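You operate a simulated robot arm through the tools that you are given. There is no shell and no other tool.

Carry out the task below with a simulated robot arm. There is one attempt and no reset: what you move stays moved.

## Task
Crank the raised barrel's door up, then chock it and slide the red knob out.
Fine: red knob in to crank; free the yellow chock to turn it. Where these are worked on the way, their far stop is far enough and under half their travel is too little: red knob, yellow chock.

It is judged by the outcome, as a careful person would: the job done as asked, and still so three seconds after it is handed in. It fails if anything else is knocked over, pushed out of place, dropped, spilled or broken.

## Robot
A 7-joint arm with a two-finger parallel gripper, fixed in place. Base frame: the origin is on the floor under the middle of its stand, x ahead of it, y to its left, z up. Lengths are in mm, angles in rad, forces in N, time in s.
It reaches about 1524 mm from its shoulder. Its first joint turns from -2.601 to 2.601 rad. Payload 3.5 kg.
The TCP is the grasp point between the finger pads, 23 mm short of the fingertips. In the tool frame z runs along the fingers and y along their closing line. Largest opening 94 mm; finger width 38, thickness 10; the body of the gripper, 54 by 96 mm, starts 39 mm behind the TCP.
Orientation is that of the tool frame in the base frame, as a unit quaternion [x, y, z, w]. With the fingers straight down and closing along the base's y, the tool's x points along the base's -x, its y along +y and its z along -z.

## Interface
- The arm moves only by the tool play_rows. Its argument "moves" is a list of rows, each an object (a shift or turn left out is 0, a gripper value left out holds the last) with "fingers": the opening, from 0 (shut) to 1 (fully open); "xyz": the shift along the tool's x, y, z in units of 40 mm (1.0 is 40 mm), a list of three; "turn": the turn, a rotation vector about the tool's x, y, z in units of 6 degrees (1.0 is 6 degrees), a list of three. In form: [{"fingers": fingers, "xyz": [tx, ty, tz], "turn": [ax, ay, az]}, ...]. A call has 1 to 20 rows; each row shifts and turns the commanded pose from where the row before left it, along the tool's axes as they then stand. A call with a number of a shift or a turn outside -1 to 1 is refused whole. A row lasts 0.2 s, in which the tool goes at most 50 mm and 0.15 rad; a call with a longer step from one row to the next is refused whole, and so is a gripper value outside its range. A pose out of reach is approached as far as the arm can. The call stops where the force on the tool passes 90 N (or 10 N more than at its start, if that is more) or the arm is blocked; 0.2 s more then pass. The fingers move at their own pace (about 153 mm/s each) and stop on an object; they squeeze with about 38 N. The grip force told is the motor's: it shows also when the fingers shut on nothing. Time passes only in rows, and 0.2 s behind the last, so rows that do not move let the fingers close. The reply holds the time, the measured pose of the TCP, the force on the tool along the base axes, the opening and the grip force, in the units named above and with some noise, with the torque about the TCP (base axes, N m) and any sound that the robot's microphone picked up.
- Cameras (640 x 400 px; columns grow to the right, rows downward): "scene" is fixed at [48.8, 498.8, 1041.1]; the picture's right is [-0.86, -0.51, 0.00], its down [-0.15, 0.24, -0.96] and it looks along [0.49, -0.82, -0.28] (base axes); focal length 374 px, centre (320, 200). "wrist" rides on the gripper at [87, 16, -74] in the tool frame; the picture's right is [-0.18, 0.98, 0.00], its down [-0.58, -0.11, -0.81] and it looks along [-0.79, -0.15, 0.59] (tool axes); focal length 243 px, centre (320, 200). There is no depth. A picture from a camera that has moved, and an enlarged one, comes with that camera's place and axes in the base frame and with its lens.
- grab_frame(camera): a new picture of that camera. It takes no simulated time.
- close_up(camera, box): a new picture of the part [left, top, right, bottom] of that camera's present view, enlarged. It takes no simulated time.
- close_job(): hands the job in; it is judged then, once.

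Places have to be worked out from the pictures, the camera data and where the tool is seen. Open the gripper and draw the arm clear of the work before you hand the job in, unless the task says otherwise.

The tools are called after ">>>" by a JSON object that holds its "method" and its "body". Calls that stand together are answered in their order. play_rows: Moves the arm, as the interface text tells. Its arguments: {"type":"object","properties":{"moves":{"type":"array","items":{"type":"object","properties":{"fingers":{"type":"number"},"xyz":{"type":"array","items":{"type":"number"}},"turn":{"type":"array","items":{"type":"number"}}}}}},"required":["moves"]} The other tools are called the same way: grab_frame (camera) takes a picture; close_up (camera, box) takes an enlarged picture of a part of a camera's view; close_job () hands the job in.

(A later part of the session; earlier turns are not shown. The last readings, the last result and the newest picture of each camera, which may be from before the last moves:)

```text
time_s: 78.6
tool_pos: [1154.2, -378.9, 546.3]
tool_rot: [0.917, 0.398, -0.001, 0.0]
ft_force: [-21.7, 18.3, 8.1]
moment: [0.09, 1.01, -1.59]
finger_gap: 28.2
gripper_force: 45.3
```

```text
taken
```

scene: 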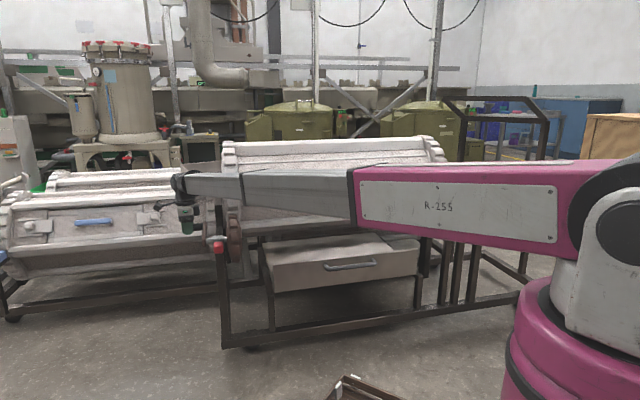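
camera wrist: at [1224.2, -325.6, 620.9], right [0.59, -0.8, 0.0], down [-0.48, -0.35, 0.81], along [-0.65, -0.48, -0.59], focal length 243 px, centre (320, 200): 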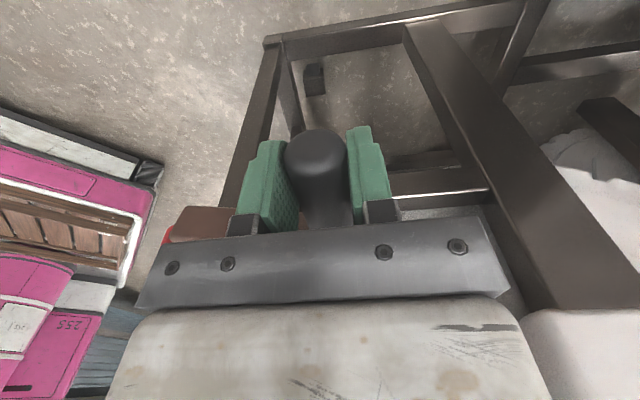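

There is about 28 N of radial load, so the true crank radius is a little smaller, around 107–108 mm. I adjust the arc inward, continue to about 101°, and check the barrel.

>>> {"method": "play_rows", "body": {"moves": [{"fingers": 0, "xyz": [0, -0.08, 0.2125]}, {"fingers": 0, "xyz": [0, 0, 0.235]}, {"fingers": 0, "xyz": [0, -0.015, 0.235]}, {"fingers": 0, "xyz": [0, -0.035, 0.2325]}]}}

>>> {"method": "close_up", "body": {"camera": "scene", "box": [210, 120, 460, 280]}}

>>> {"method": "grab_frame", "body": {"camera": "wrist"}}

```text
time_s: 79.6
tool_pos: [1153.2, -379.7, 508.6]
tool_rot: [0.917, 0.398, 0.002, 0.004]
ft_force: [15.3, -27.0, 3.8]
moment: [0.11, 0.39, -1.66]
finger_gap: 28.1
gripper_force: 45.2
```

```text
2.50 times, centred on (335, 200) of scene
camera zoom: at [48.8, 498.8, 1041.1], right [-0.86, -0.51, 0.0], down [-0.15, 0.24, -0.96], along [0.49, -0.82, -0.28], focal length 934 px, centre (282, 200)
```

zoom: 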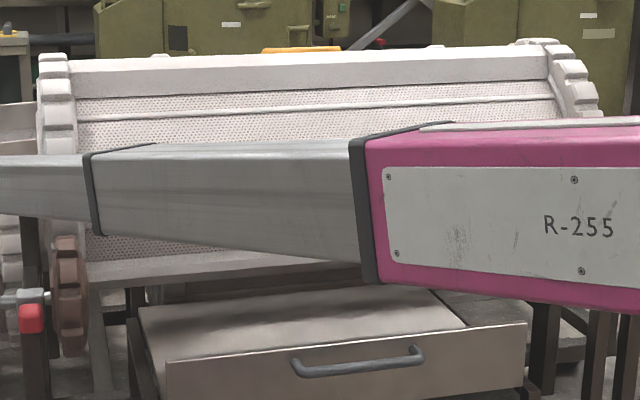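

```text
taken
camera wrist: at [1222.4, -326.9, 583.5], right [0.59, -0.81, 0.01], down [-0.48, -0.34, 0.81], along [-0.65, -0.48, -0.59], focal length 243 px, centre (320, 200)
```

wrist: 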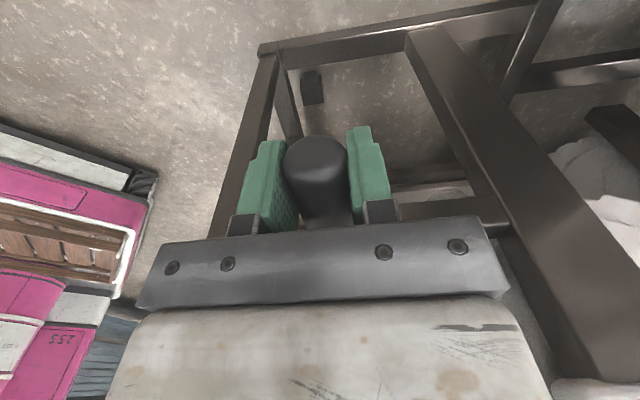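

The yellow door handle has come up over the barrel's top edge in the scene view. I refine the radius to about 112 mm and continue to about 124°.

>>> {"method": "play_rows", "body": {"moves": [{"fingers": 0, "xyz": [0, 0.02, 0.2325]}, {"fingers": 0, "xyz": [0, -0.07, 0.235]}, {"fingers": 0, "xyz": [0, -0.09, 0.23]}, {"fingers": 0, "xyz": [0, -0.11, 0.2175]}, {"fingers": 0, "xyz": [0, -0.1275, 0.21]}]}}

>>> {"method": "close_up", "body": {"camera": "scene", "box": [210, 120, 460, 280]}}

>>> {"method": "grab_frame", "body": {"camera": "wrist"}}

```text
time_s: 80.8
tool_pos: [1144.4, -366.5, 461.0]
tool_rot: [0.917, 0.399, 0.002, 0.005]
ft_force: [33.7, -39.4, -21.2]
moment: [0.35, 0.75, -1.55]
finger_gap: 28.1
gripper_force: 45.4
```

```text
2.50 times, centred on (335, 200) of scene
camera zoom: at [48.8, 498.8, 1041.1], right [-0.86, -0.51, 0.0], down [-0.15, 0.24, -0.96], along [0.49, -0.82, -0.28], focal length 934 px, centre (282, 200)
```

zoom: 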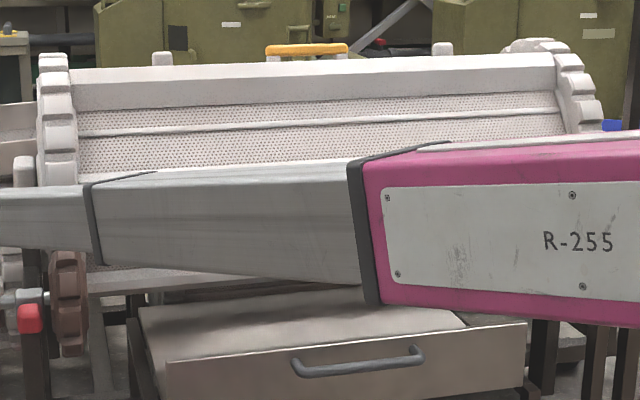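

```text
taken
camera wrist: at [1212.1, -314.7, 535.7], right [0.59, -0.8, 0.01], down [-0.48, -0.35, 0.8], along [-0.64, -0.48, -0.59], focal length 243 px, centre (320, 200)
```

wrist: 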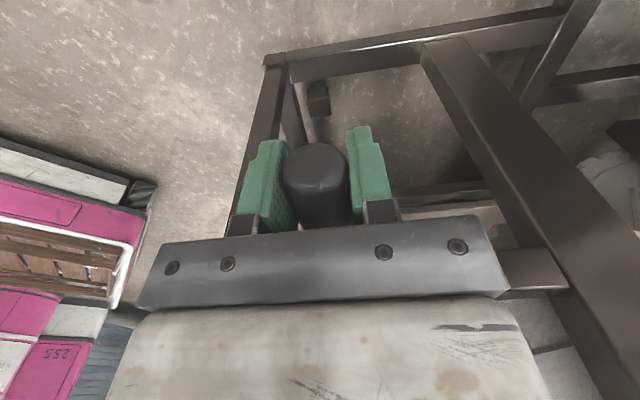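

The handle nears the top. From the tooth count (about 24 teeth on the gear, 10 on the pinion), the door needs about 60° of barrel, which is about 144° of crank. I relieve the radial load and continue to about 138°.

>>> {"method": "play_rows", "body": {"moves": [{"fingers": 0, "xyz": [0, 0.0075, 0.175]}, {"fingers": 0, "xyz": [0, -0.1225, 0.1575]}, {"fingers": 0, "xyz": [0, -0.135, 0.15]}, {"fingers": 0, "xyz": [0, -0.145, 0.14]}]}}

>>> {"method": "close_up", "body": {"camera": "scene", "box": [210, 120, 460, 280]}}

>>> {"method": "close_up", "body": {"camera": "scene", "box": [400, 125, 470, 245]}}

```text
time_s: 81.8
tool_pos: [1130.3, -355.2, 439.3]
tool_rot: [0.917, 0.399, 0.0, 0.002]
ft_force: [19.6, -26.5, -19.6]
moment: [0.08, 0.99, -1.47]
finger_gap: 28.2
gripper_force: 45.3
```

```text
2.50 times, centred on (335, 200) of scene
camera zoom: at [48.8, 498.8, 1041.1], right [-0.86, -0.51, 0.0], down [-0.15, 0.24, -0.96], along [0.49, -0.82, -0.28], focal length 934 px, centre (282, 200)
```

zoom: 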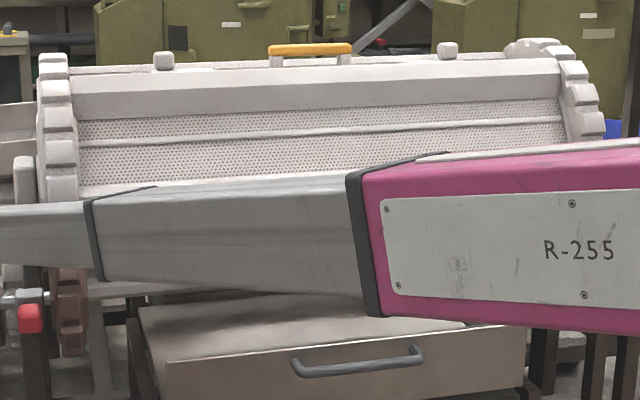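

```text
3.33 times, centred on (435, 185) of scene
camera zoom: at [48.8, 498.8, 1041.1], right [-0.86, -0.51, 0.0], down [-0.15, 0.24, -0.96], along [0.49, -0.82, -0.28], focal length 1246 px, centre (-63, 250)
```

zoom: 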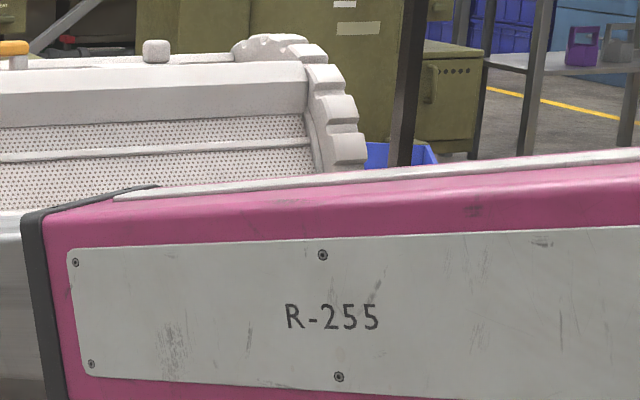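

The strip of the door panel is now showing on top, and the seam line needs about 3–4° more of barrel. I turn the crank about 7–8° further and compare with the initial panel lines.

>>> {"method": "play_rows", "body": {"moves": [{"fingers": 0, "xyz": [0, -0.0775, 0.18]}, {"fingers": 0, "xyz": [0, -0.14, 0.1075]}, {"fingers": 0, "xyz": [0, -0.04, 0.03]}]}}

>>> {"method": "close_up", "body": {"camera": "scene", "box": [210, 130, 460, 280]}}

>>> {"method": "close_up", "body": {"camera": "scene", "box": [190, 130, 290, 260]}}

```text
time_s: 82.6
tool_pos: [1123.2, -347.4, 426.0]
tool_rot: [0.917, 0.399, 0.0, 0.002]
ft_force: [5.9, -13.8, -3.0]
moment: [-0.13, 0.87, -1.59]
finger_gap: 28.1
gripper_force: 44.8
```

```text
2.56 times, centred on (335, 205) of scene
camera zoom: at [48.8, 498.8, 1041.1], right [-0.86, -0.51, 0.0], down [-0.15, 0.24, -0.96], along [0.49, -0.82, -0.28], focal length 957 px, centre (282, 187)
```

zoom: 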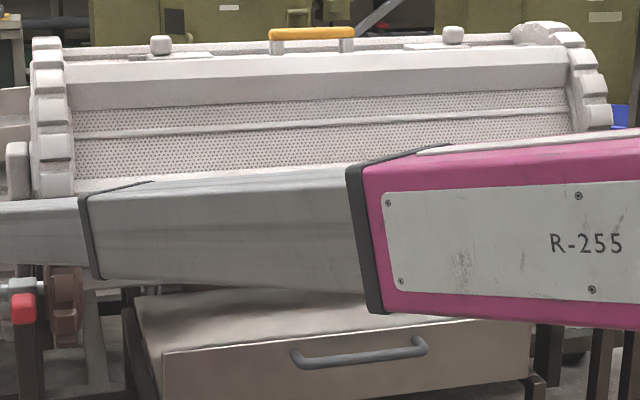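

```text
3.08 times, centred on (240, 195) of scene
camera zoom: at [48.8, 498.8, 1041.1], right [-0.86, -0.51, 0.0], down [-0.15, 0.24, -0.96], along [0.49, -0.82, -0.28], focal length 1150 px, centre (566, 215)
```

zoom: 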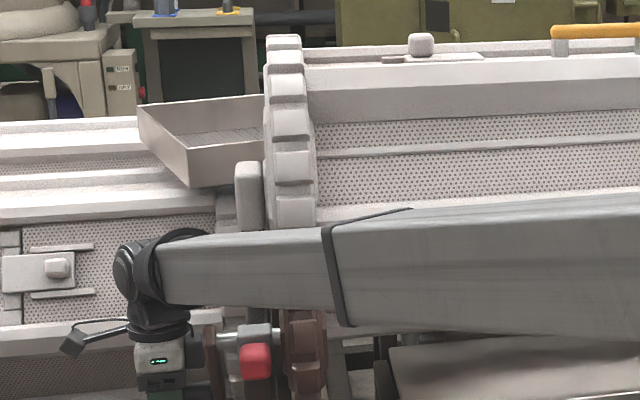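

The panel lines now coincide with the initial ones, meaning 60° of barrel rotation with the door on top. The tangential load is only about 10 N of friction. I open the fingers and watch whether the barrel stays.

>>> {"method": "play_rows", "body": {"moves": [{"fingers": 0.5}, {"fingers": 1}, {"fingers": 1}]}}

>>> {"method": "close_up", "body": {"camera": "scene", "box": [210, 130, 460, 280]}}

>>> {"method": "grab_frame", "body": {"camera": "wrist"}}

```text
time_s: 83.4
tool_pos: [1122.4, -346.5, 427.3]
tool_rot: [0.917, 0.399, 0.001, 0.003]
ft_force: [-0.4, 0.1, -0.2]
moment: [-0.01, 0.01, 0.0]
finger_gap: 94.0
gripper_force: 0.0
```

```text
2.56 times, centred on (335, 205) of scene
camera zoom: at [48.8, 498.8, 1041.1], right [-0.86, -0.51, 0.0], down [-0.15, 0.24, -0.96], along [0.49, -0.82, -0.28], focal length 957 px, centre (282, 187)
```

zoom: 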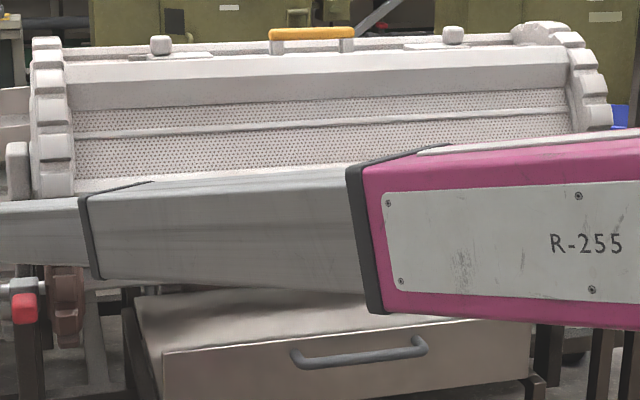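

```text
taken
camera wrist: at [1192.0, -294.4, 501.6], right [0.59, -0.8, 0.0], down [-0.48, -0.35, 0.81], along [-0.65, -0.48, -0.59], focal length 243 px, centre (320, 200)
```

wrist: 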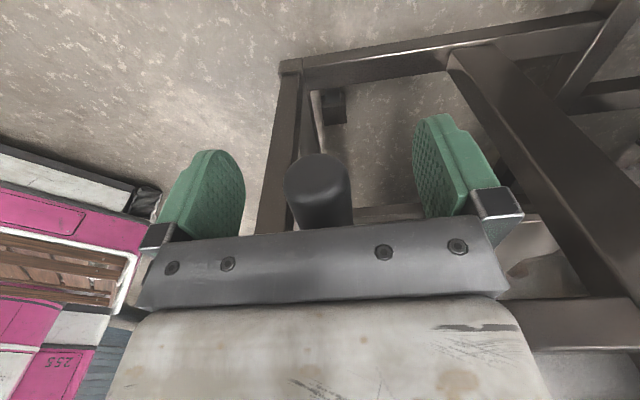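

The barrel stays put. I lift straight up out of the crank area.

>>> {"method": "play_rows", "body": {"moves": [{"fingers": 1, "xyz": [0, 0, -0.6]}, {"xyz": [0, 0, -1]}, {"xyz": [0, 0, -1]}, {"xyz": [0, 0, -1]}, {"xyz": [0, 0, -1]}, {"xyz": [0, 0, -1]}, {"xyz": [0, 0, -1]}, {"xyz": [0, 0, -1]}, {"xyz": [0, 0, -1]}, {"xyz": [0, 0, -1]}, {"xyz": [0, 0, -1]}, {"xyz": [0, 0, -1]}, {"xyz": [0, 0, -1]}, {"xyz": [0, 0, -1]}]}}

>>> {"method": "grab_frame", "body": {"camera": "wrist"}}

>>> {"method": "grab_frame", "body": {"camera": "scene"}}

```text
time_s: 86.4
tool_pos: [1120.3, -343.6, 972.4]
tool_rot: [0.917, 0.398, 0.001, 0.002]
ft_force: [-0.3, 0.3, 0.5]
moment: [0.02, 0.01, 0.01]
finger_gap: 93.7
gripper_force: 0.0
```

```text
taken
camera wrist: at [1189.4, -290.5, 1045.8], right [0.59, -0.8, 0.01], down [-0.48, -0.35, 0.81], along [-0.65, -0.48, -0.59], focal length 243 px, centre (320, 200)
```

wrist: 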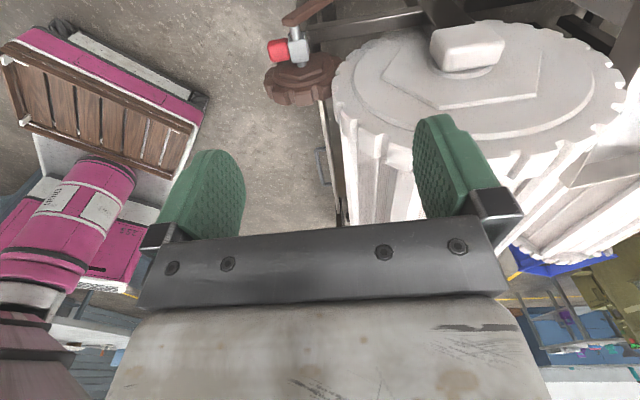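

```text
taken
```

scene: 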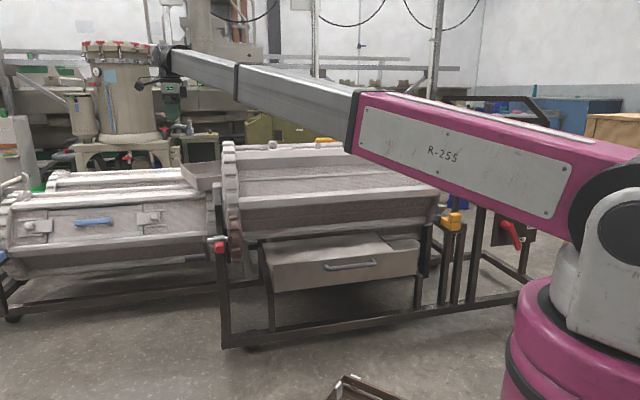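

I zoom in on the gear end face; its embossed hexagon shows how level the top face is.

>>> {"method": "close_up", "body": {"camera": "wrist", "box": [320, 0, 640, 240]}}

>>> {"method": "close_up", "body": {"camera": "scene", "box": [210, 130, 460, 280]}}

>>> {"method": "close_up", "body": {"camera": "scene", "box": [405, 125, 475, 245]}}

```text
1.67 times, centred on (480, 120) of wrist
camera zoom: at [1189.4, -290.5, 1045.8], right [0.59, -0.8, 0.01], down [-0.48, -0.35, 0.81], along [-0.65, -0.48, -0.59], focal length 404 px, centre (53, 333)
```

zoom: 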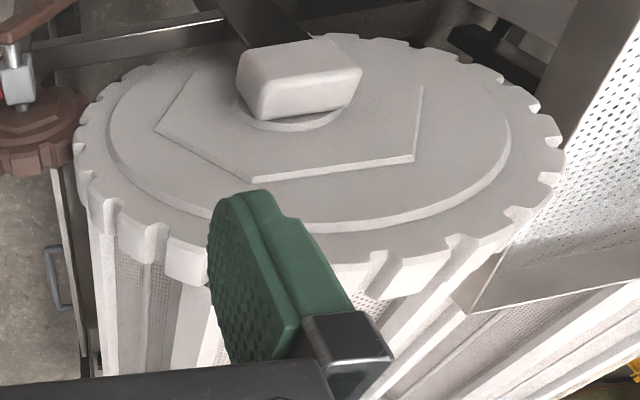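

```text
2.56 times, centred on (335, 205) of scene
camera zoom: at [48.8, 498.8, 1041.1], right [-0.86, -0.51, 0.0], down [-0.15, 0.24, -0.96], along [0.49, -0.82, -0.28], focal length 957 px, centre (282, 187)
```

zoom: 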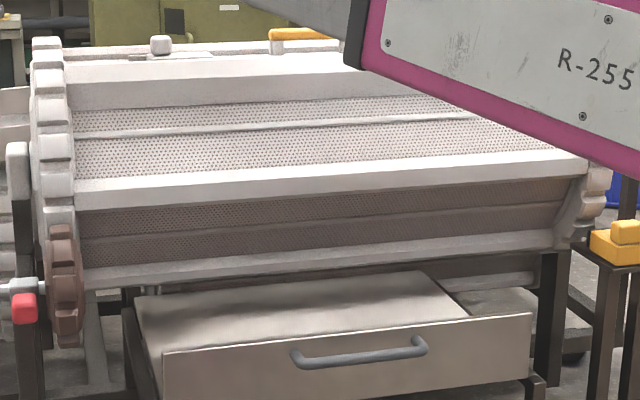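

```text
3.33 times, centred on (440, 185) of scene
camera zoom: at [48.8, 498.8, 1041.1], right [-0.86, -0.51, 0.0], down [-0.15, 0.24, -0.96], along [0.49, -0.82, -0.28], focal length 1246 px, centre (-80, 250)
```

zoom: 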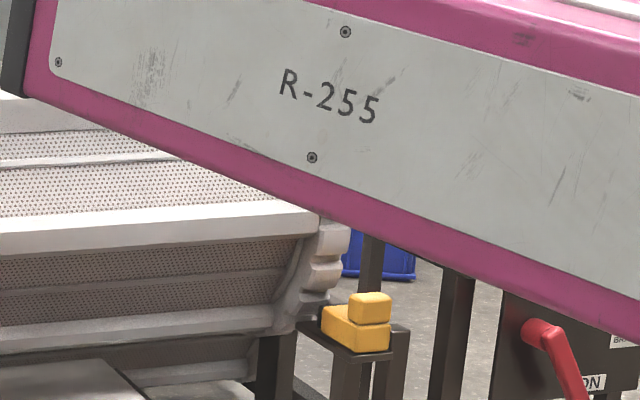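

The scene lines match the initial ones almost exactly (60°, four teeth). I double-check from above: I move over the barrel end so the camera looks along the barrel's top.

>>> {"method": "play_rows", "body": {"moves": [{"xyz": [-0.745, 0.6625, -0.04]}, {"xyz": [-0.745, 0.6625, -0.04]}, {"xyz": [-0.745, 0.6625, -0.04]}, {"xyz": [-0.745, 0.6625, -0.04]}, {"xyz": [-0.745, 0.6625, -0.04]}, {"xyz": [-0.745, 0.6625, -0.04]}, {"xyz": [-0.745, 0.6625, -0.04]}]}}

>>> {"method": "grab_frame", "body": {"camera": "wrist"}}

>>> {"method": "close_up", "body": {"camera": "wrist", "box": [160, 0, 480, 230]}}

```text
time_s: 88.0
tool_pos: [1117.3, -624.7, 984.2]
tool_rot: [0.917, 0.399, 0.001, 0.001]
ft_force: [0.7, 0.5, 0.1]
moment: [0.04, 0.01, -0.03]
finger_gap: 94.2
gripper_force: 0.0
```

```text
taken
camera wrist: at [1185.8, -571.5, 1058.4], right [0.59, -0.8, 0.01], down [-0.48, -0.35, 0.81], along [-0.65, -0.48, -0.59], focal length 243 px, centre (320, 200)
```

wrist: 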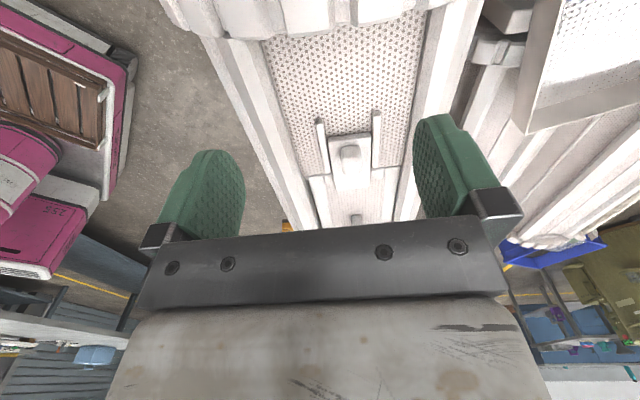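

```text
1.74 times, centred on (320, 115) of wrist
camera zoom: at [1185.8, -571.5, 1058.4], right [0.59, -0.8, 0.01], down [-0.48, -0.35, 0.81], along [-0.65, -0.48, -0.59], focal length 422 px, centre (320, 348)
```

zoom: 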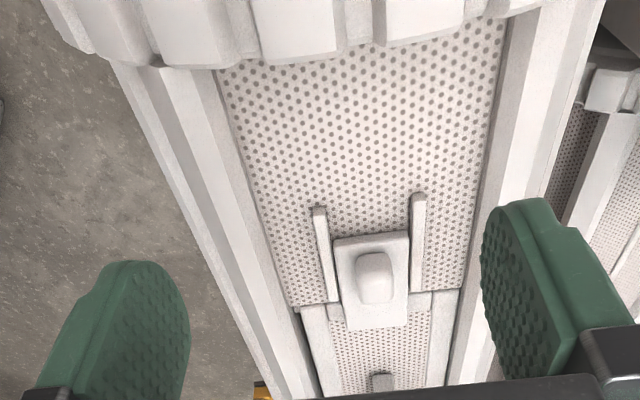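

With the lines' vanishing point, the barrel axis is at exactly 45°. Using that, the hexagon's top edge comes out level within about 0.5°, so the door is up. Now I head for the chock to slide it back in.

>>> {"method": "play_rows", "body": {"moves": [{"xyz": [-0.8076, -0.4866, 0]}, {"xyz": [-0.8076, -0.4866, 0]}, {"xyz": [-0.8076, -0.4866, 0]}, {"xyz": [-0.8076, -0.4866, 0]}, {"xyz": [-0.8076, -0.4866, 0]}, {"xyz": [-0.8076, -0.4866, 0]}, {"xyz": [-0.8076, -0.4866, 0]}, {"xyz": [-0.8076, -0.4866, 0]}, {"xyz": [-0.8076, -0.4866, 0]}, {"xyz": [-0.8076, -0.4866, 0]}, {"xyz": [-0.8076, -0.4866, 0]}, {"xyz": [-0.8076, -0.4866, 0]}, {"xyz": [-0.8076, -0.4866, 0]}, {"xyz": [-0.8076, -0.4866, 0]}, {"xyz": [-0.8076, -0.4866, 0]}, {"xyz": [-0.8076, -0.4866, 0]}, {"xyz": [-0.8076, -0.4866, 0]}]}}

>>> {"method": "play_rows", "body": {"moves": [{"turn": [0, 0, -0.978]}, {"turn": [0, 0, -0.978]}, {"turn": [0, 0, -0.978]}, {"turn": [0, 0, -0.978]}, {"turn": [0, 0, -0.978]}, {"turn": [0, 0, -0.978]}, {"turn": [0, 0, -0.978]}, {"turn": [0, 0, -0.978]}, {"turn": [0, 0, -0.978]}, {"turn": [0, 0, -0.978]}, {"turn": [0, 0, -0.978]}, {"turn": [0, 0, -0.978]}, {"turn": [0, 0, -0.978]}, {"turn": [0, 0, -0.978]}, {"turn": [0, 0, -0.978]}]}}

>>> {"method": "grab_frame", "body": {"camera": "scene"}}

```text
time_s: 91.6
tool_pos: [497.6, -800.9, 978.1]
tool_rot: [0.917, 0.399, 0.001, 0.002]
ft_force: [0.1, 0.1, 1.2]
moment: [-0.02, -0.01, -0.03]
finger_gap: 94.1
gripper_force: 0.0
```

```text
time_s: 94.8
tool_pos: [496.9, -801.2, 980.9]
tool_rot: [0.382, 0.924, -0.001, 0.003]
ft_force: [0.4, 0.7, 0.4]
moment: [-0.01, -0.01, -0.02]
finger_gap: 94.1
gripper_force: 0.0
```

```text
taken
```

scene: 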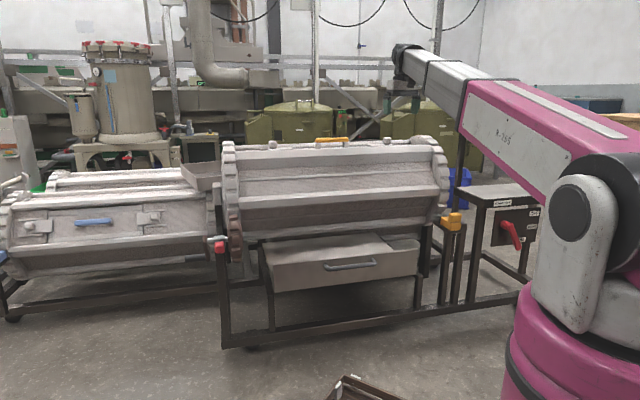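

The door with its yellow handle is on top. I check the gear teeth near the chock, which is now unobstructed, before moving in.

>>> {"method": "close_up", "body": {"camera": "scene", "box": [405, 125, 475, 245]}}

>>> {"method": "close_up", "body": {"camera": "scene", "box": [410, 160, 500, 240]}}

>>> {"method": "close_up", "body": {"camera": "scene", "box": [210, 130, 460, 280]}}

```text
3.33 times, centred on (440, 185) of scene
camera zoom: at [48.8, 498.8, 1041.1], right [-0.86, -0.51, 0.0], down [-0.15, 0.24, -0.96], along [0.49, -0.82, -0.28], focal length 1246 px, centre (-80, 250)
```

zoom: 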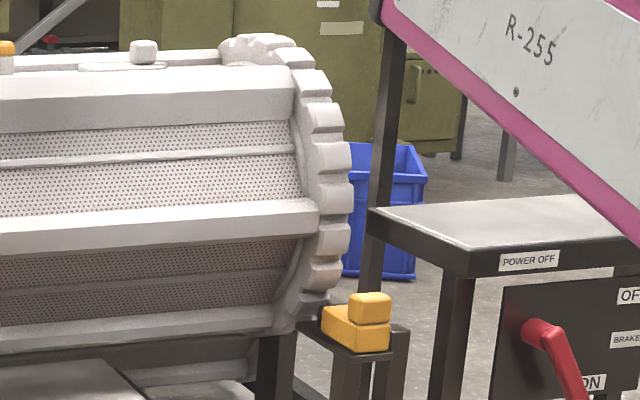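

```text
5.00 times, centred on (455, 200) of scene
camera zoom: at [48.8, 498.8, 1041.1], right [-0.86, -0.51, 0.0], down [-0.15, 0.24, -0.96], along [0.49, -0.82, -0.28], focal length 1868 px, centre (-355, 200)
```

zoom: 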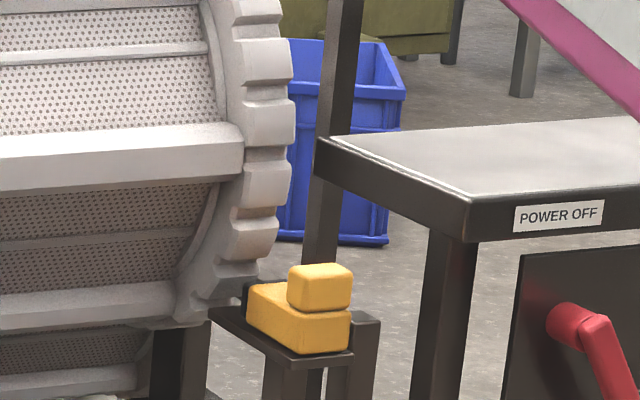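

```text
2.56 times, centred on (335, 205) of scene
camera zoom: at [48.8, 498.8, 1041.1], right [-0.86, -0.51, 0.0], down [-0.15, 0.24, -0.96], along [0.49, -0.82, -0.28], focal length 957 px, centre (282, 187)
```

zoom: 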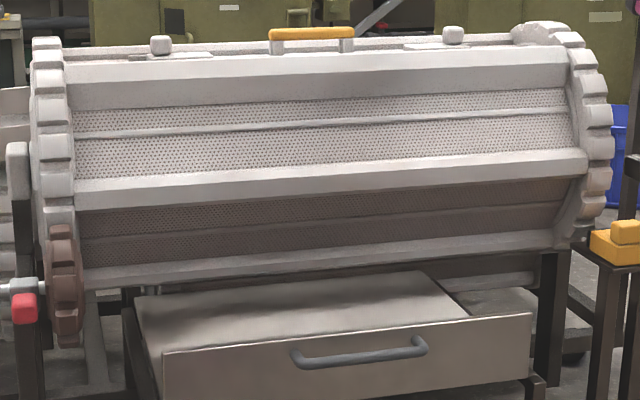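

Teeth and ribs match the chocked phase within about half a degree. I move above the chock at its out position, with the yaw now exactly along the slide.

>>> {"method": "play_rows", "body": {"moves": [{"fingers": 1, "xyz": [-0.0375, -0.651, 0.684]}, {"xyz": [-0.0375, -0.651, 0.684]}, {"xyz": [-0.0375, -0.651, 0.684]}, {"xyz": [-0.0375, -0.651, 0.684]}, {"xyz": [-0.0375, -0.651, 0.684]}, {"xyz": [-0.0375, -0.651, 0.684]}, {"xyz": [-0.0375, -0.651, 0.684]}, {"xyz": [-0.0375, -0.651, 0.684]}, {"xyz": [-0.0375, -0.651, 0.684]}, {"xyz": [-0.0375, -0.651, 0.684]}, {"xyz": [-0.0375, -0.651, 0.684]}]}}

>>> {"method": "grab_frame", "body": {"camera": "wrist"}}

```text
time_s: 97.2
tool_pos: [309.9, -1014.9, 678.2]
tool_rot: [0.382, 0.924, -0.001, 0.002]
ft_force: [0.6, 0.1, 0.4]
moment: [0.03, 0.05, 0.0]
finger_gap: 94.0
gripper_force: 0.0
```

```text
taken
camera wrist: at [258.7, -941.9, 751.8], right [0.82, 0.57, 0.0], down [0.33, -0.48, 0.81], along [0.46, -0.67, -0.59], focal length 243 px, centre (320, 200)
```

wrist: 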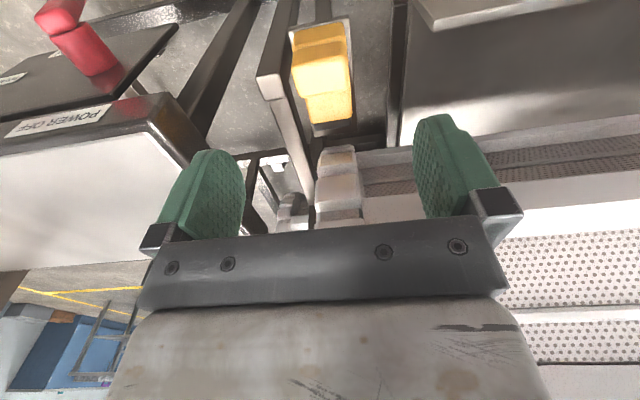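

The block is centred. I descend around it and close.

>>> {"method": "play_rows", "body": {"moves": [{"fingers": 1, "xyz": [-0.08, -0.04, 0.72]}, {"xyz": [0, 0, 0.72]}, {"xyz": [0, 0, 0.72]}, {"xyz": [0, 0, 0.71]}, {"fingers": 1}]}}

>>> {"method": "grab_frame", "body": {"camera": "wrist"}}

```text
time_s: 98.4
tool_pos: [311.4, -1020.4, 564.9]
tool_rot: [0.381, 0.924, -0.001, 0.002]
ft_force: [-0.5, -0.3, -0.5]
moment: [-0.01, 0.0, 0.03]
finger_gap: 94.2
gripper_force: 0.1
```

```text
taken
camera wrist: at [259.1, -946.9, 639.1], right [0.82, 0.57, 0.0], down [0.33, -0.48, 0.81], along [0.46, -0.67, -0.59], focal length 243 px, centre (320, 200)
```

wrist: 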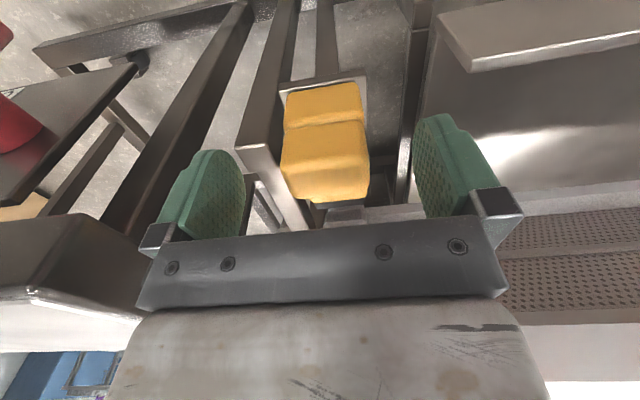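

Aligned. I grip the block and push the chock toward the gear (tool −x) in small steps.

>>> {"method": "play_rows", "body": {"moves": [{"fingers": 0.3}, {"fingers": 0}, {"fingers": 0}, {"fingers": 0}]}}

>>> {"method": "play_rows", "body": {"moves": [{"fingers": 0, "xyz": [-0.15, 0, 0]}, {"fingers": 0, "xyz": [-0.2, 0, 0]}, {"fingers": 0, "xyz": [-0.2, 0, 0]}]}}

>>> {"method": "close_up", "body": {"camera": "scene", "box": [410, 160, 500, 240]}}

```text
time_s: 99.4
tool_pos: [312.4, -1018.6, 564.9]
tool_rot: [0.382, 0.924, -0.001, 0.003]
ft_force: [11.1, 11.0, -4.8]
moment: [0.14, -0.19, -0.05]
finger_gap: 45.7
gripper_force: 44.5
```

```text
time_s: 100.2
tool_pos: [327.5, -1034.2, 564.3]
tool_rot: [0.382, 0.924, 0.0, 0.003]
ft_force: [14.7, 15.4, -7.6]
moment: [0.54, -0.23, 0.08]
finger_gap: 45.9
gripper_force: 44.5
```

```text
5.00 times, centred on (455, 200) of scene
camera zoom: at [48.8, 498.8, 1041.1], right [-0.86, -0.51, 0.0], down [-0.15, 0.24, -0.96], along [0.49, -0.82, -0.28], focal length 1868 px, centre (-355, 200)
```

zoom: 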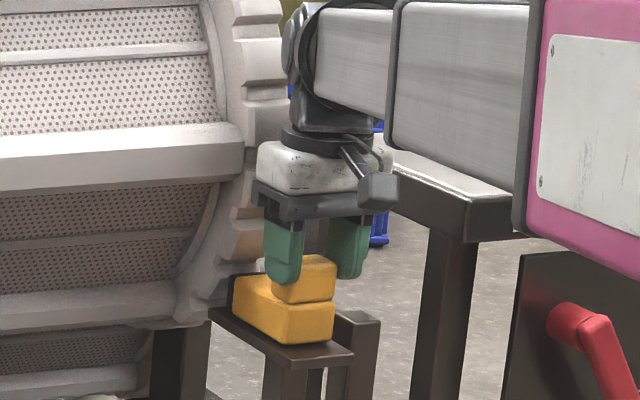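

It slides freely; a small side load remains, so I nudge +u and push the remaining ~20 mm.

>>> {"method": "play_rows", "body": {"moves": [{"fingers": 0, "xyz": [-0.1, 0.04, 0]}, {"fingers": 0, "xyz": [-0.12, 0, 0]}, {"fingers": 0, "xyz": [-0.12, 0, 0]}]}}

>>> {"method": "close_up", "body": {"camera": "scene", "box": [410, 160, 500, 240]}}

```text
time_s: 101.0
tool_pos: [336.2, -1043.0, 565.1]
tool_rot: [0.383, 0.924, 0.0, 0.002]
ft_force: [13.8, 13.9, -14.4]
moment: [0.52, -0.2, 0.2]
finger_gap: 45.5
gripper_force: 44.6
```

```text
5.00 times, centred on (455, 200) of scene
camera zoom: at [48.8, 498.8, 1041.1], right [-0.86, -0.51, 0.0], down [-0.15, 0.24, -0.96], along [0.49, -0.82, -0.28], focal length 1868 px, centre (-355, 200)
```

zoom: 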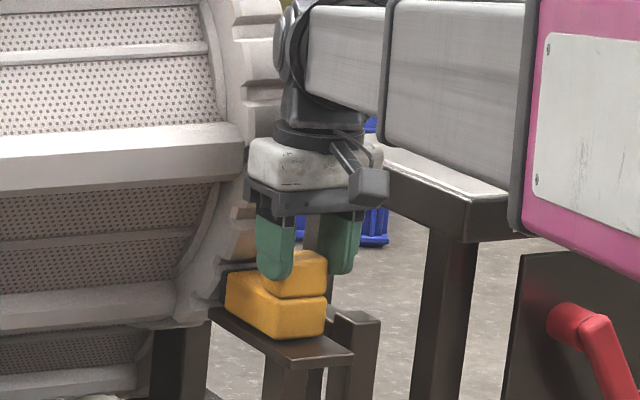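

34 mm done, nothing blocking yet. I push the last ~8 mm carefully up to the stop.

>>> {"method": "play_rows", "body": {"moves": [{"fingers": 0, "xyz": [-0.09, 0.02, 0.0]}, {"fingers": 0, "xyz": [-0.09, 0, 0]}]}}

>>> {"method": "play_rows", "body": {"moves": [{"fingers": 0, "xyz": [-0.09, 0, 0]}, {"fingers": 0, "xyz": [-0.06, 0, 0]}]}}

>>> {"method": "close_up", "body": {"camera": "scene", "box": [410, 160, 500, 240]}}

```text
time_s: 101.6
tool_pos: [340.4, -1047.9, 565.9]
tool_rot: [0.382, 0.924, 0.0, 0.001]
ft_force: [3.0, 18.3, -12.9]
moment: [-0.32, -0.94, 0.4]
finger_gap: 45.5
gripper_force: 45.4
```

```text
time_s: 102.2
tool_pos: [342.8, -1049.4, 565.4]
tool_rot: [0.383, 0.924, 0.002, -0.004]
ft_force: [-19.5, 38.6, -12.9]
moment: [0.6, 0.44, 0.18]
finger_gap: 45.7
gripper_force: 45.2
```

```text
5.00 times, centred on (455, 200) of scene
camera zoom: at [48.8, 498.8, 1041.1], right [-0.86, -0.51, 0.0], down [-0.15, 0.24, -0.96], along [0.49, -0.82, -0.28], focal length 1868 px, centre (-355, 200)
```

zoom: 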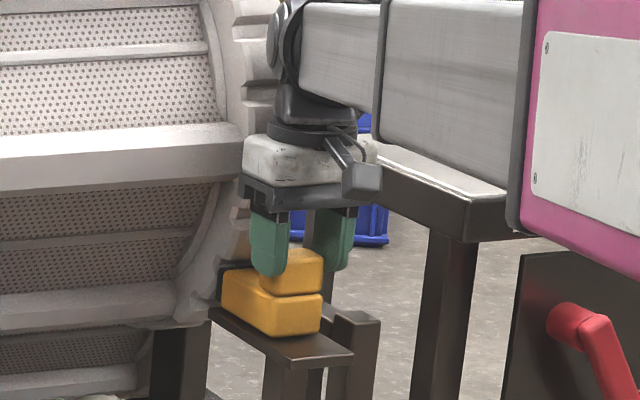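

The stop is reached: 41 N and 43 mm of travel. The chock's picture position matches the original chocked one. I relax, open and lift off.

>>> {"method": "play_rows", "body": {"moves": [{"fingers": 0, "xyz": [0.1, 0, 0]}, {"fingers": 0.6}, {"fingers": 0.9}, {"fingers": 1}, {"fingers": 1, "xyz": [0, 0, -0.6]}, {"fingers": 1, "xyz": [0, 0, -1]}, {"fingers": 1, "xyz": [0.3, 0, -0.9]}, {"xyz": [0.6, 0, -0.7]}, {"xyz": [0.8, 0, -0.4]}, {"xyz": [0.9, 0, 0]}, {"xyz": [0.9, 0, 0]}]}}

>>> {"method": "close_up", "body": {"camera": "scene", "box": [410, 160, 500, 240]}}

>>> {"method": "grab_frame", "body": {"camera": "scene"}}

>>> {"method": "grab_frame", "body": {"camera": "wrist"}}

```text
time_s: 104.6
tool_pos: [243.4, -948.7, 709.8]
tool_rot: [0.382, 0.924, 0.0, 0.003]
ft_force: [0.1, -0.4, 0.0]
moment: [-0.03, -0.02, -0.04]
finger_gap: 94.0
gripper_force: 0.1
```

```text
5.00 times, centred on (455, 200) of scene
camera zoom: at [48.8, 498.8, 1041.1], right [-0.86, -0.51, 0.0], down [-0.15, 0.24, -0.96], along [0.49, -0.82, -0.28], focal length 1868 px, centre (-355, 200)
```

zoom: 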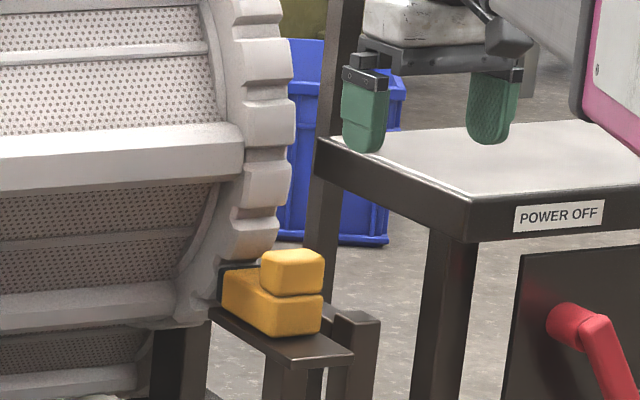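

```text
taken
```

scene: 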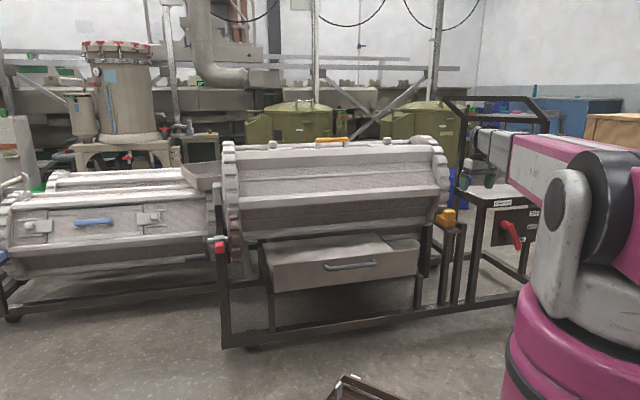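

```text
taken
camera wrist: at [191.3, -877.0, 783.3], right [0.82, 0.57, 0.0], down [0.33, -0.48, 0.81], along [0.46, -0.67, -0.59], focal length 243 px, centre (320, 200)
```

wrist: 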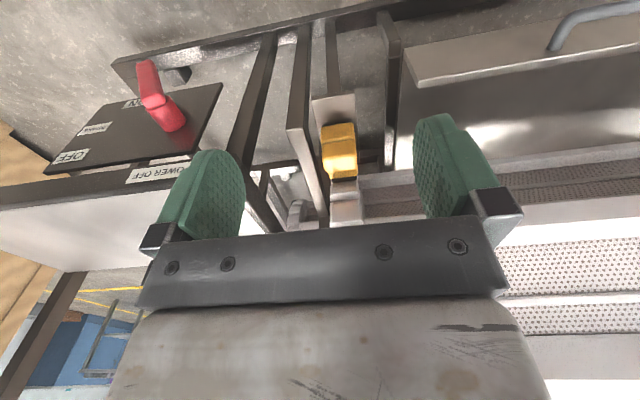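

The chock sits fully in. Now I go back to the crank side for the last step, sliding the red knob out. I plan a horizontal approach with the fingers closing vertically on the knob's top and bottom faces.

>>> {"method": "play_rows", "body": {"moves": [{"xyz": [0.107, 0.98, -0.03]}, {"xyz": [0.107, 0.98, -0.03]}, {"xyz": [0.107, 0.98, -0.03]}, {"xyz": [0.107, 0.98, -0.03]}, {"xyz": [0.107, 0.98, -0.03]}, {"xyz": [0.107, 0.98, -0.03]}, {"xyz": [0.107, 0.98, -0.03]}, {"xyz": [0.107, 0.98, -0.03]}, {"xyz": [0.107, 0.98, -0.03]}, {"xyz": [0.107, 0.98, -0.03]}, {"xyz": [0.107, 0.98, -0.03]}, {"xyz": [0.107, 0.98, -0.03]}, {"xyz": [0.107, 0.98, -0.03]}, {"xyz": [0.107, 0.98, -0.03]}, {"xyz": [0.107, 0.98, -0.03]}, {"xyz": [0.107, 0.98, -0.03]}, {"xyz": [0.107, 0.98, -0.03]}, {"xyz": [0.107, 0.98, -0.03]}, {"xyz": [0.107, 0.98, -0.03]}, {"xyz": [0.107, 0.98, -0.03]}]}}

>>> {"method": "play_rows", "body": {"moves": [{"xyz": [0.1, 0.98, 0]}, {"xyz": [0.1, 0.98, 0]}, {"xyz": [0.1, 0.98, 0]}, {"xyz": [0.1, 0.98, 0]}, {"turn": [0, 0, 1]}, {"turn": [0, 0, 1]}, {"turn": [0, 0, 1]}, {"turn": [0, 0, 1]}, {"turn": [0, 0, 1]}, {"turn": [0, 0, 1]}, {"turn": [0, 0, 1]}, {"turn": [0, 0, 1]}, {"turn": [0, 0, 1]}, {"turn": [0, 0, 1]}, {"turn": [0, 0, 1]}, {"turn": [0, 0, 1]}, {"turn": [0, 0, 1]}, {"turn": [0, 0, 1]}, {"turn": [0, 0, 1]}]}}

>>> {"method": "close_up", "body": {"camera": "scene", "box": [165, 190, 255, 270]}}

```text
time_s: 108.8
tool_pos: [734.4, -330.3, 732.7]
tool_rot: [0.383, 0.924, -0.001, 0.002]
ft_force: [-0.3, 0.6, 0.2]
moment: [0.02, 0.0, 0.02]
finger_gap: 94.3
gripper_force: 0.1
```

```text
time_s: 112.8
tool_pos: [835.3, -211.6, 732.0]
tool_rot: [0.924, 0.383, 0.002, 0.002]
ft_force: [0.7, -0.2, -0.1]
moment: [0.02, 0.0, 0.04]
finger_gap: 93.9
gripper_force: 0.0
```

```text
5.00 times, centred on (210, 230) of scene
camera zoom: at [48.8, 498.8, 1041.1], right [-0.86, -0.51, 0.0], down [-0.15, 0.24, -0.96], along [0.49, -0.82, -0.28], focal length 1868 px, centre (870, 50)
```

zoom: 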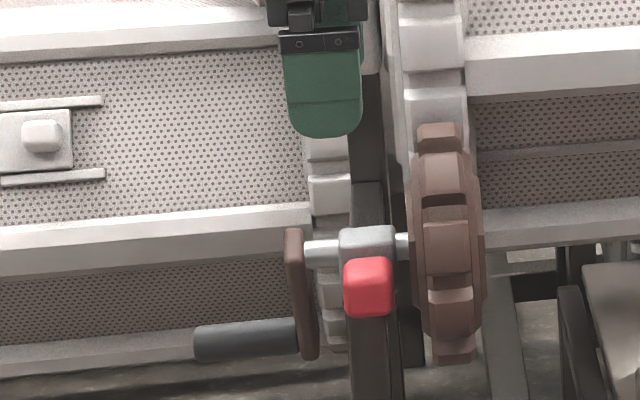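

The picture confirms the knob at its "in" position, with the crank handle down and back. I pitch the tool about its x-axis so the fingers point horizontally at the knob with a vertical closing line.

>>> {"method": "play_rows", "body": {"moves": [{"turn": [-1, 0, 0]}, {"turn": [-1, 0, 0]}, {"turn": [-1, 0, 0]}, {"turn": [-1, 0, 0]}, {"turn": [-1, 0, 0]}, {"turn": [-1, 0, 0]}, {"turn": [-1, 0, 0]}, {"turn": [-1, 0, 0]}, {"turn": [-1, 0, 0]}, {"turn": [-1, 0, 0]}, {"turn": [-1, 0, 0]}, {"turn": [-1, 0, 0]}, {"turn": [-1, 0, 0]}, {"turn": [-1, 0, 0]}, {"turn": [-1, 0, 0]}]}}

>>> {"method": "grab_frame", "body": {"camera": "wrist"}}

>>> {"method": "grab_frame", "body": {"camera": "scene"}}

```text
time_s: 116.0
tool_pos: [836.2, -212.6, 733.6]
tool_rot: [0.746, 0.311, 0.225, 0.544]
ft_force: [-0.7, 0.6, 0.4]
moment: [0.02, 0.0, -0.02]
finger_gap: 93.9
gripper_force: 0.1
out of reach, approached as far as the arm can: row 13, 14, 15
```

```text
taken
camera wrist: at [848.8, -103.9, 770.6], right [0.09, -0.34, 0.94], down [-0.98, 0.15, 0.15], along [-0.19, -0.93, -0.32], focal length 243 px, centre (320, 200)
```

wrist: 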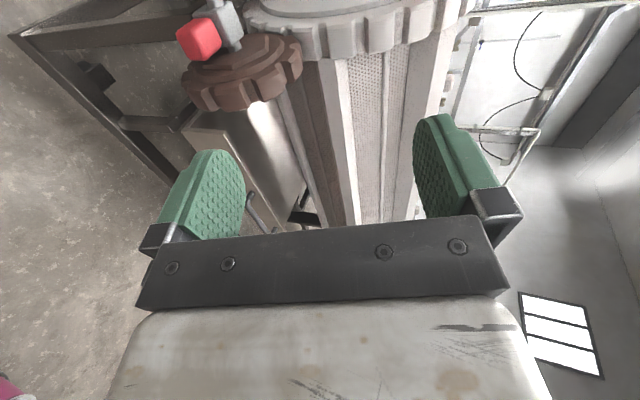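

```text
taken
```

scene: 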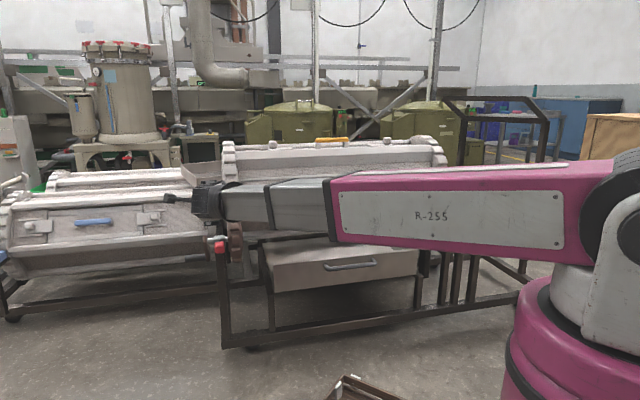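

The wrist limit stops at 72°, so a square grip on the knob from here isn't possible. The whole crank assembly slides with the knob as one piece. So I'll grip the crank handle again from above, as I did for cranking, and pull it straight out along the axis. First I restore the vertical pose.

>>> {"method": "play_rows", "body": {"moves": [{"turn": [1, 0, 0]}, {"turn": [1, 0, 0]}, {"turn": [1, 0, 0]}, {"turn": [1, 0, 0]}, {"turn": [1, 0, 0]}, {"turn": [1, 0, 0]}, {"turn": [1, 0, 0]}, {"turn": [1, 0, 0]}, {"turn": [1, 0, 0]}, {"turn": [1, 0, 0]}, {"turn": [1, 0, 0]}, {"turn": [1, 0, 0]}]}}

>>> {"method": "play_rows", "body": {"moves": [{"xyz": [0.337, 0.92, -0.1]}, {"xyz": [0.337, 0.92, -0.1]}, {"xyz": [0.337, 0.92, -0.1]}, {"xyz": [0.337, 0.92, -0.1]}, {"xyz": [0.337, 0.92, -0.1]}, {"xyz": [0.337, 0.92, -0.1]}, {"xyz": [0.337, 0.92, -0.1]}, {"xyz": [0.337, 0.92, -0.1]}]}}

>>> {"method": "grab_frame", "body": {"camera": "wrist"}}

```text
time_s: 118.6
tool_pos: [835.5, -212.3, 732.6]
tool_rot: [0.923, 0.384, -0.001, 0.0]
ft_force: [-0.5, -1.1, -0.1]
moment: [-0.02, 0.01, 0.01]
finger_gap: 94.2
gripper_force: 0.1
```

```text
time_s: 120.4
tool_pos: [1121.0, -342.2, 765.8]
tool_rot: [0.924, 0.383, 0.0, 0.001]
ft_force: [0.2, -0.2, 0.0]
moment: [0.0, 0.01, 0.0]
finger_gap: 94.1
gripper_force: 0.1
```

```text
taken
camera wrist: at [1191.7, -291.9, 840.2], right [0.57, -0.82, 0.0], down [-0.49, -0.33, 0.81], along [-0.66, -0.46, -0.59], focal length 243 px, centre (320, 200)
```

wrist: 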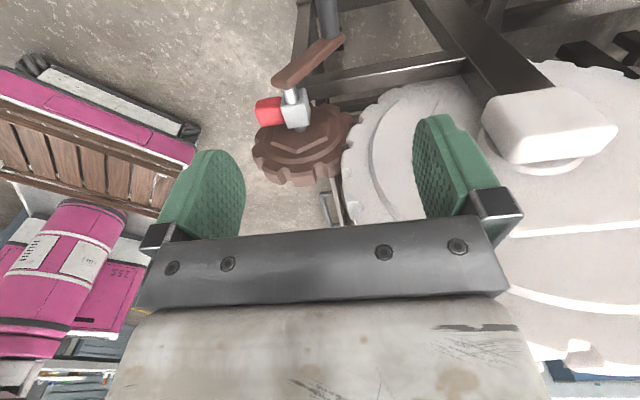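

From above I clearly see the knob, collar, shaft, arm and handle. I lower the open gripper straight down around the handle.

>>> {"method": "play_rows", "body": {"moves": [{"fingers": 1, "xyz": [-0.05, 0.1, 0.9]}, {"xyz": [0, 0, 0.95]}, {"xyz": [0, 0, 0.95]}, {"xyz": [0, 0, 0.95]}, {"xyz": [0, 0, 0.95]}, {"xyz": [0, 0, 0.95]}, {"xyz": [0, 0, 0.95]}, {"xyz": [0, 0, 0.95]}]}}

>>> {"method": "grab_frame", "body": {"camera": "wrist"}}

```text
time_s: 122.2
tool_pos: [1122.4, -342.8, 466.0]
tool_rot: [0.923, 0.384, 0.0, 0.001]
ft_force: [0.2, 0.0, -0.3]
moment: [-0.01, -0.05, 0.03]
finger_gap: 94.0
gripper_force: 0.0
```

```text
taken
camera wrist: at [1192.7, -292.3, 539.5], right [0.57, -0.82, 0.0], down [-0.49, -0.33, 0.81], along [-0.66, -0.46, -0.59], focal length 243 px, centre (320, 200)
```

wrist: 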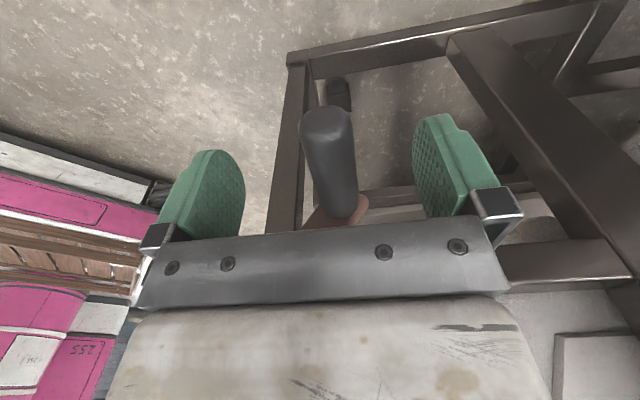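

The handle is between the fingers. I shift about 3 mm, go down the last 38 mm and close.

>>> {"method": "play_rows", "body": {"moves": [{"fingers": 1, "xyz": [0, 0.08, 0.5]}, {"fingers": 1, "xyz": [0, 0, 0.46]}, {"fingers": 0.4}, {"fingers": 0.2}, {"fingers": 0}, {"fingers": 0}]}}

>>> {"method": "grab_frame", "body": {"camera": "wrist"}}

```text
time_s: 123.6
tool_pos: [1123.9, -346.6, 426.0]
tool_rot: [0.923, 0.384, -0.001, 0.002]
ft_force: [-1.2, 2.0, 2.4]
moment: [0.05, -0.07, -0.24]
finger_gap: 27.5
gripper_force: 45.0
```

```text
taken
camera wrist: at [1194.6, -297.0, 500.5], right [0.57, -0.82, 0.0], down [-0.49, -0.33, 0.81], along [-0.66, -0.46, -0.59], focal length 243 px, centre (320, 200)
```

wrist: 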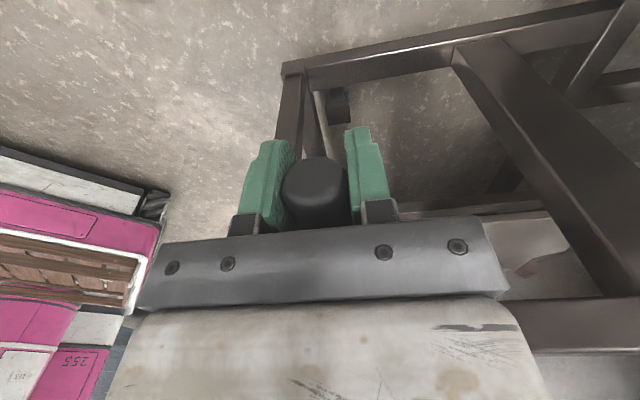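

The handle is gripped cleanly with little load. I pull straight out along the axis (tool +x), 20 mm first.

>>> {"method": "play_rows", "body": {"moves": [{"fingers": 0, "xyz": [0.12, 0, 0]}, {"fingers": 0, "xyz": [0.12, 0, 0]}, {"fingers": 0, "xyz": [0.12, 0, 0]}, {"fingers": 0, "xyz": [0.12, 0, 0]}]}}

>>> {"method": "close_up", "body": {"camera": "scene", "box": [165, 190, 255, 270]}}

>>> {"method": "close_up", "body": {"camera": "wrist", "box": [200, 80, 440, 240]}}

```text
time_s: 124.6
tool_pos: [1137.3, -334.5, 425.8]
tool_rot: [0.923, 0.384, -0.001, 0.001]
ft_force: [-14.3, 13.3, 20.1]
moment: [-0.79, 0.11, -0.51]
finger_gap: 27.3
gripper_force: 45.0
```

```text
5.00 times, centred on (210, 230) of scene
camera zoom: at [48.8, 498.8, 1041.1], right [-0.86, -0.51, 0.0], down [-0.15, 0.24, -0.96], along [0.49, -0.82, -0.28], focal length 1868 px, centre (870, 50)
```

zoom: 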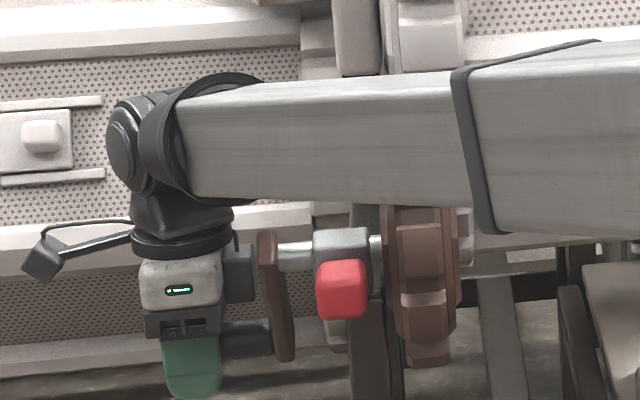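

```text
2.50 times, centred on (320, 160) of wrist
camera zoom: at [1207.6, -284.5, 500.7], right [0.57, -0.82, 0.0], down [-0.49, -0.33, 0.81], along [-0.66, -0.46, -0.59], focal length 606 px, centre (320, 300)
```

zoom: 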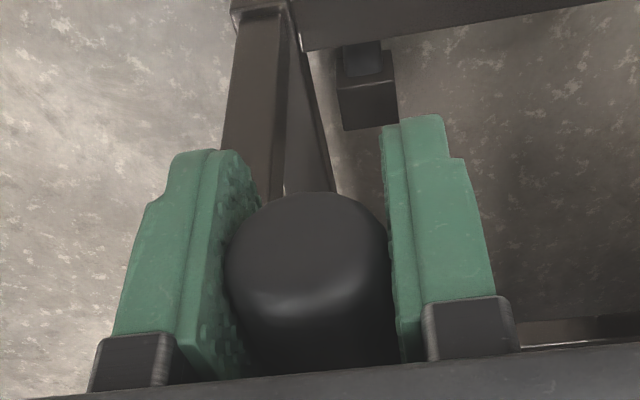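

The knob, collar, pinion and crank move out together, about 18 mm so far. I trim the small lateral load and continue pulling.

>>> {"method": "play_rows", "body": {"moves": [{"fingers": 0, "xyz": [0.12, -0.04, -0.04]}, {"fingers": 0, "xyz": [0.12, 0, 0]}, {"fingers": 0, "xyz": [0.12, 0, 0]}, {"fingers": 0, "xyz": [0.12, 0, 0]}]}}

>>> {"method": "close_up", "body": {"camera": "scene", "box": [165, 190, 255, 270]}}

```text
time_s: 125.6
tool_pos: [1150.2, -322.1, 426.1]
tool_rot: [0.924, 0.383, 0.0, 0.001]
ft_force: [-9.2, 7.1, 13.7]
moment: [-0.32, -0.02, -0.29]
finger_gap: 27.3
gripper_force: 45.1
```

```text
5.00 times, centred on (210, 230) of scene
camera zoom: at [48.8, 498.8, 1041.1], right [-0.86, -0.51, 0.0], down [-0.15, 0.24, -0.96], along [0.49, -0.82, -0.28], focal length 1868 px, centre (870, 50)
```

zoom: 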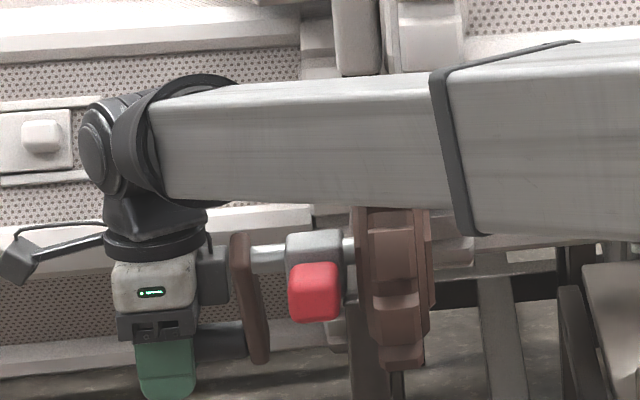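

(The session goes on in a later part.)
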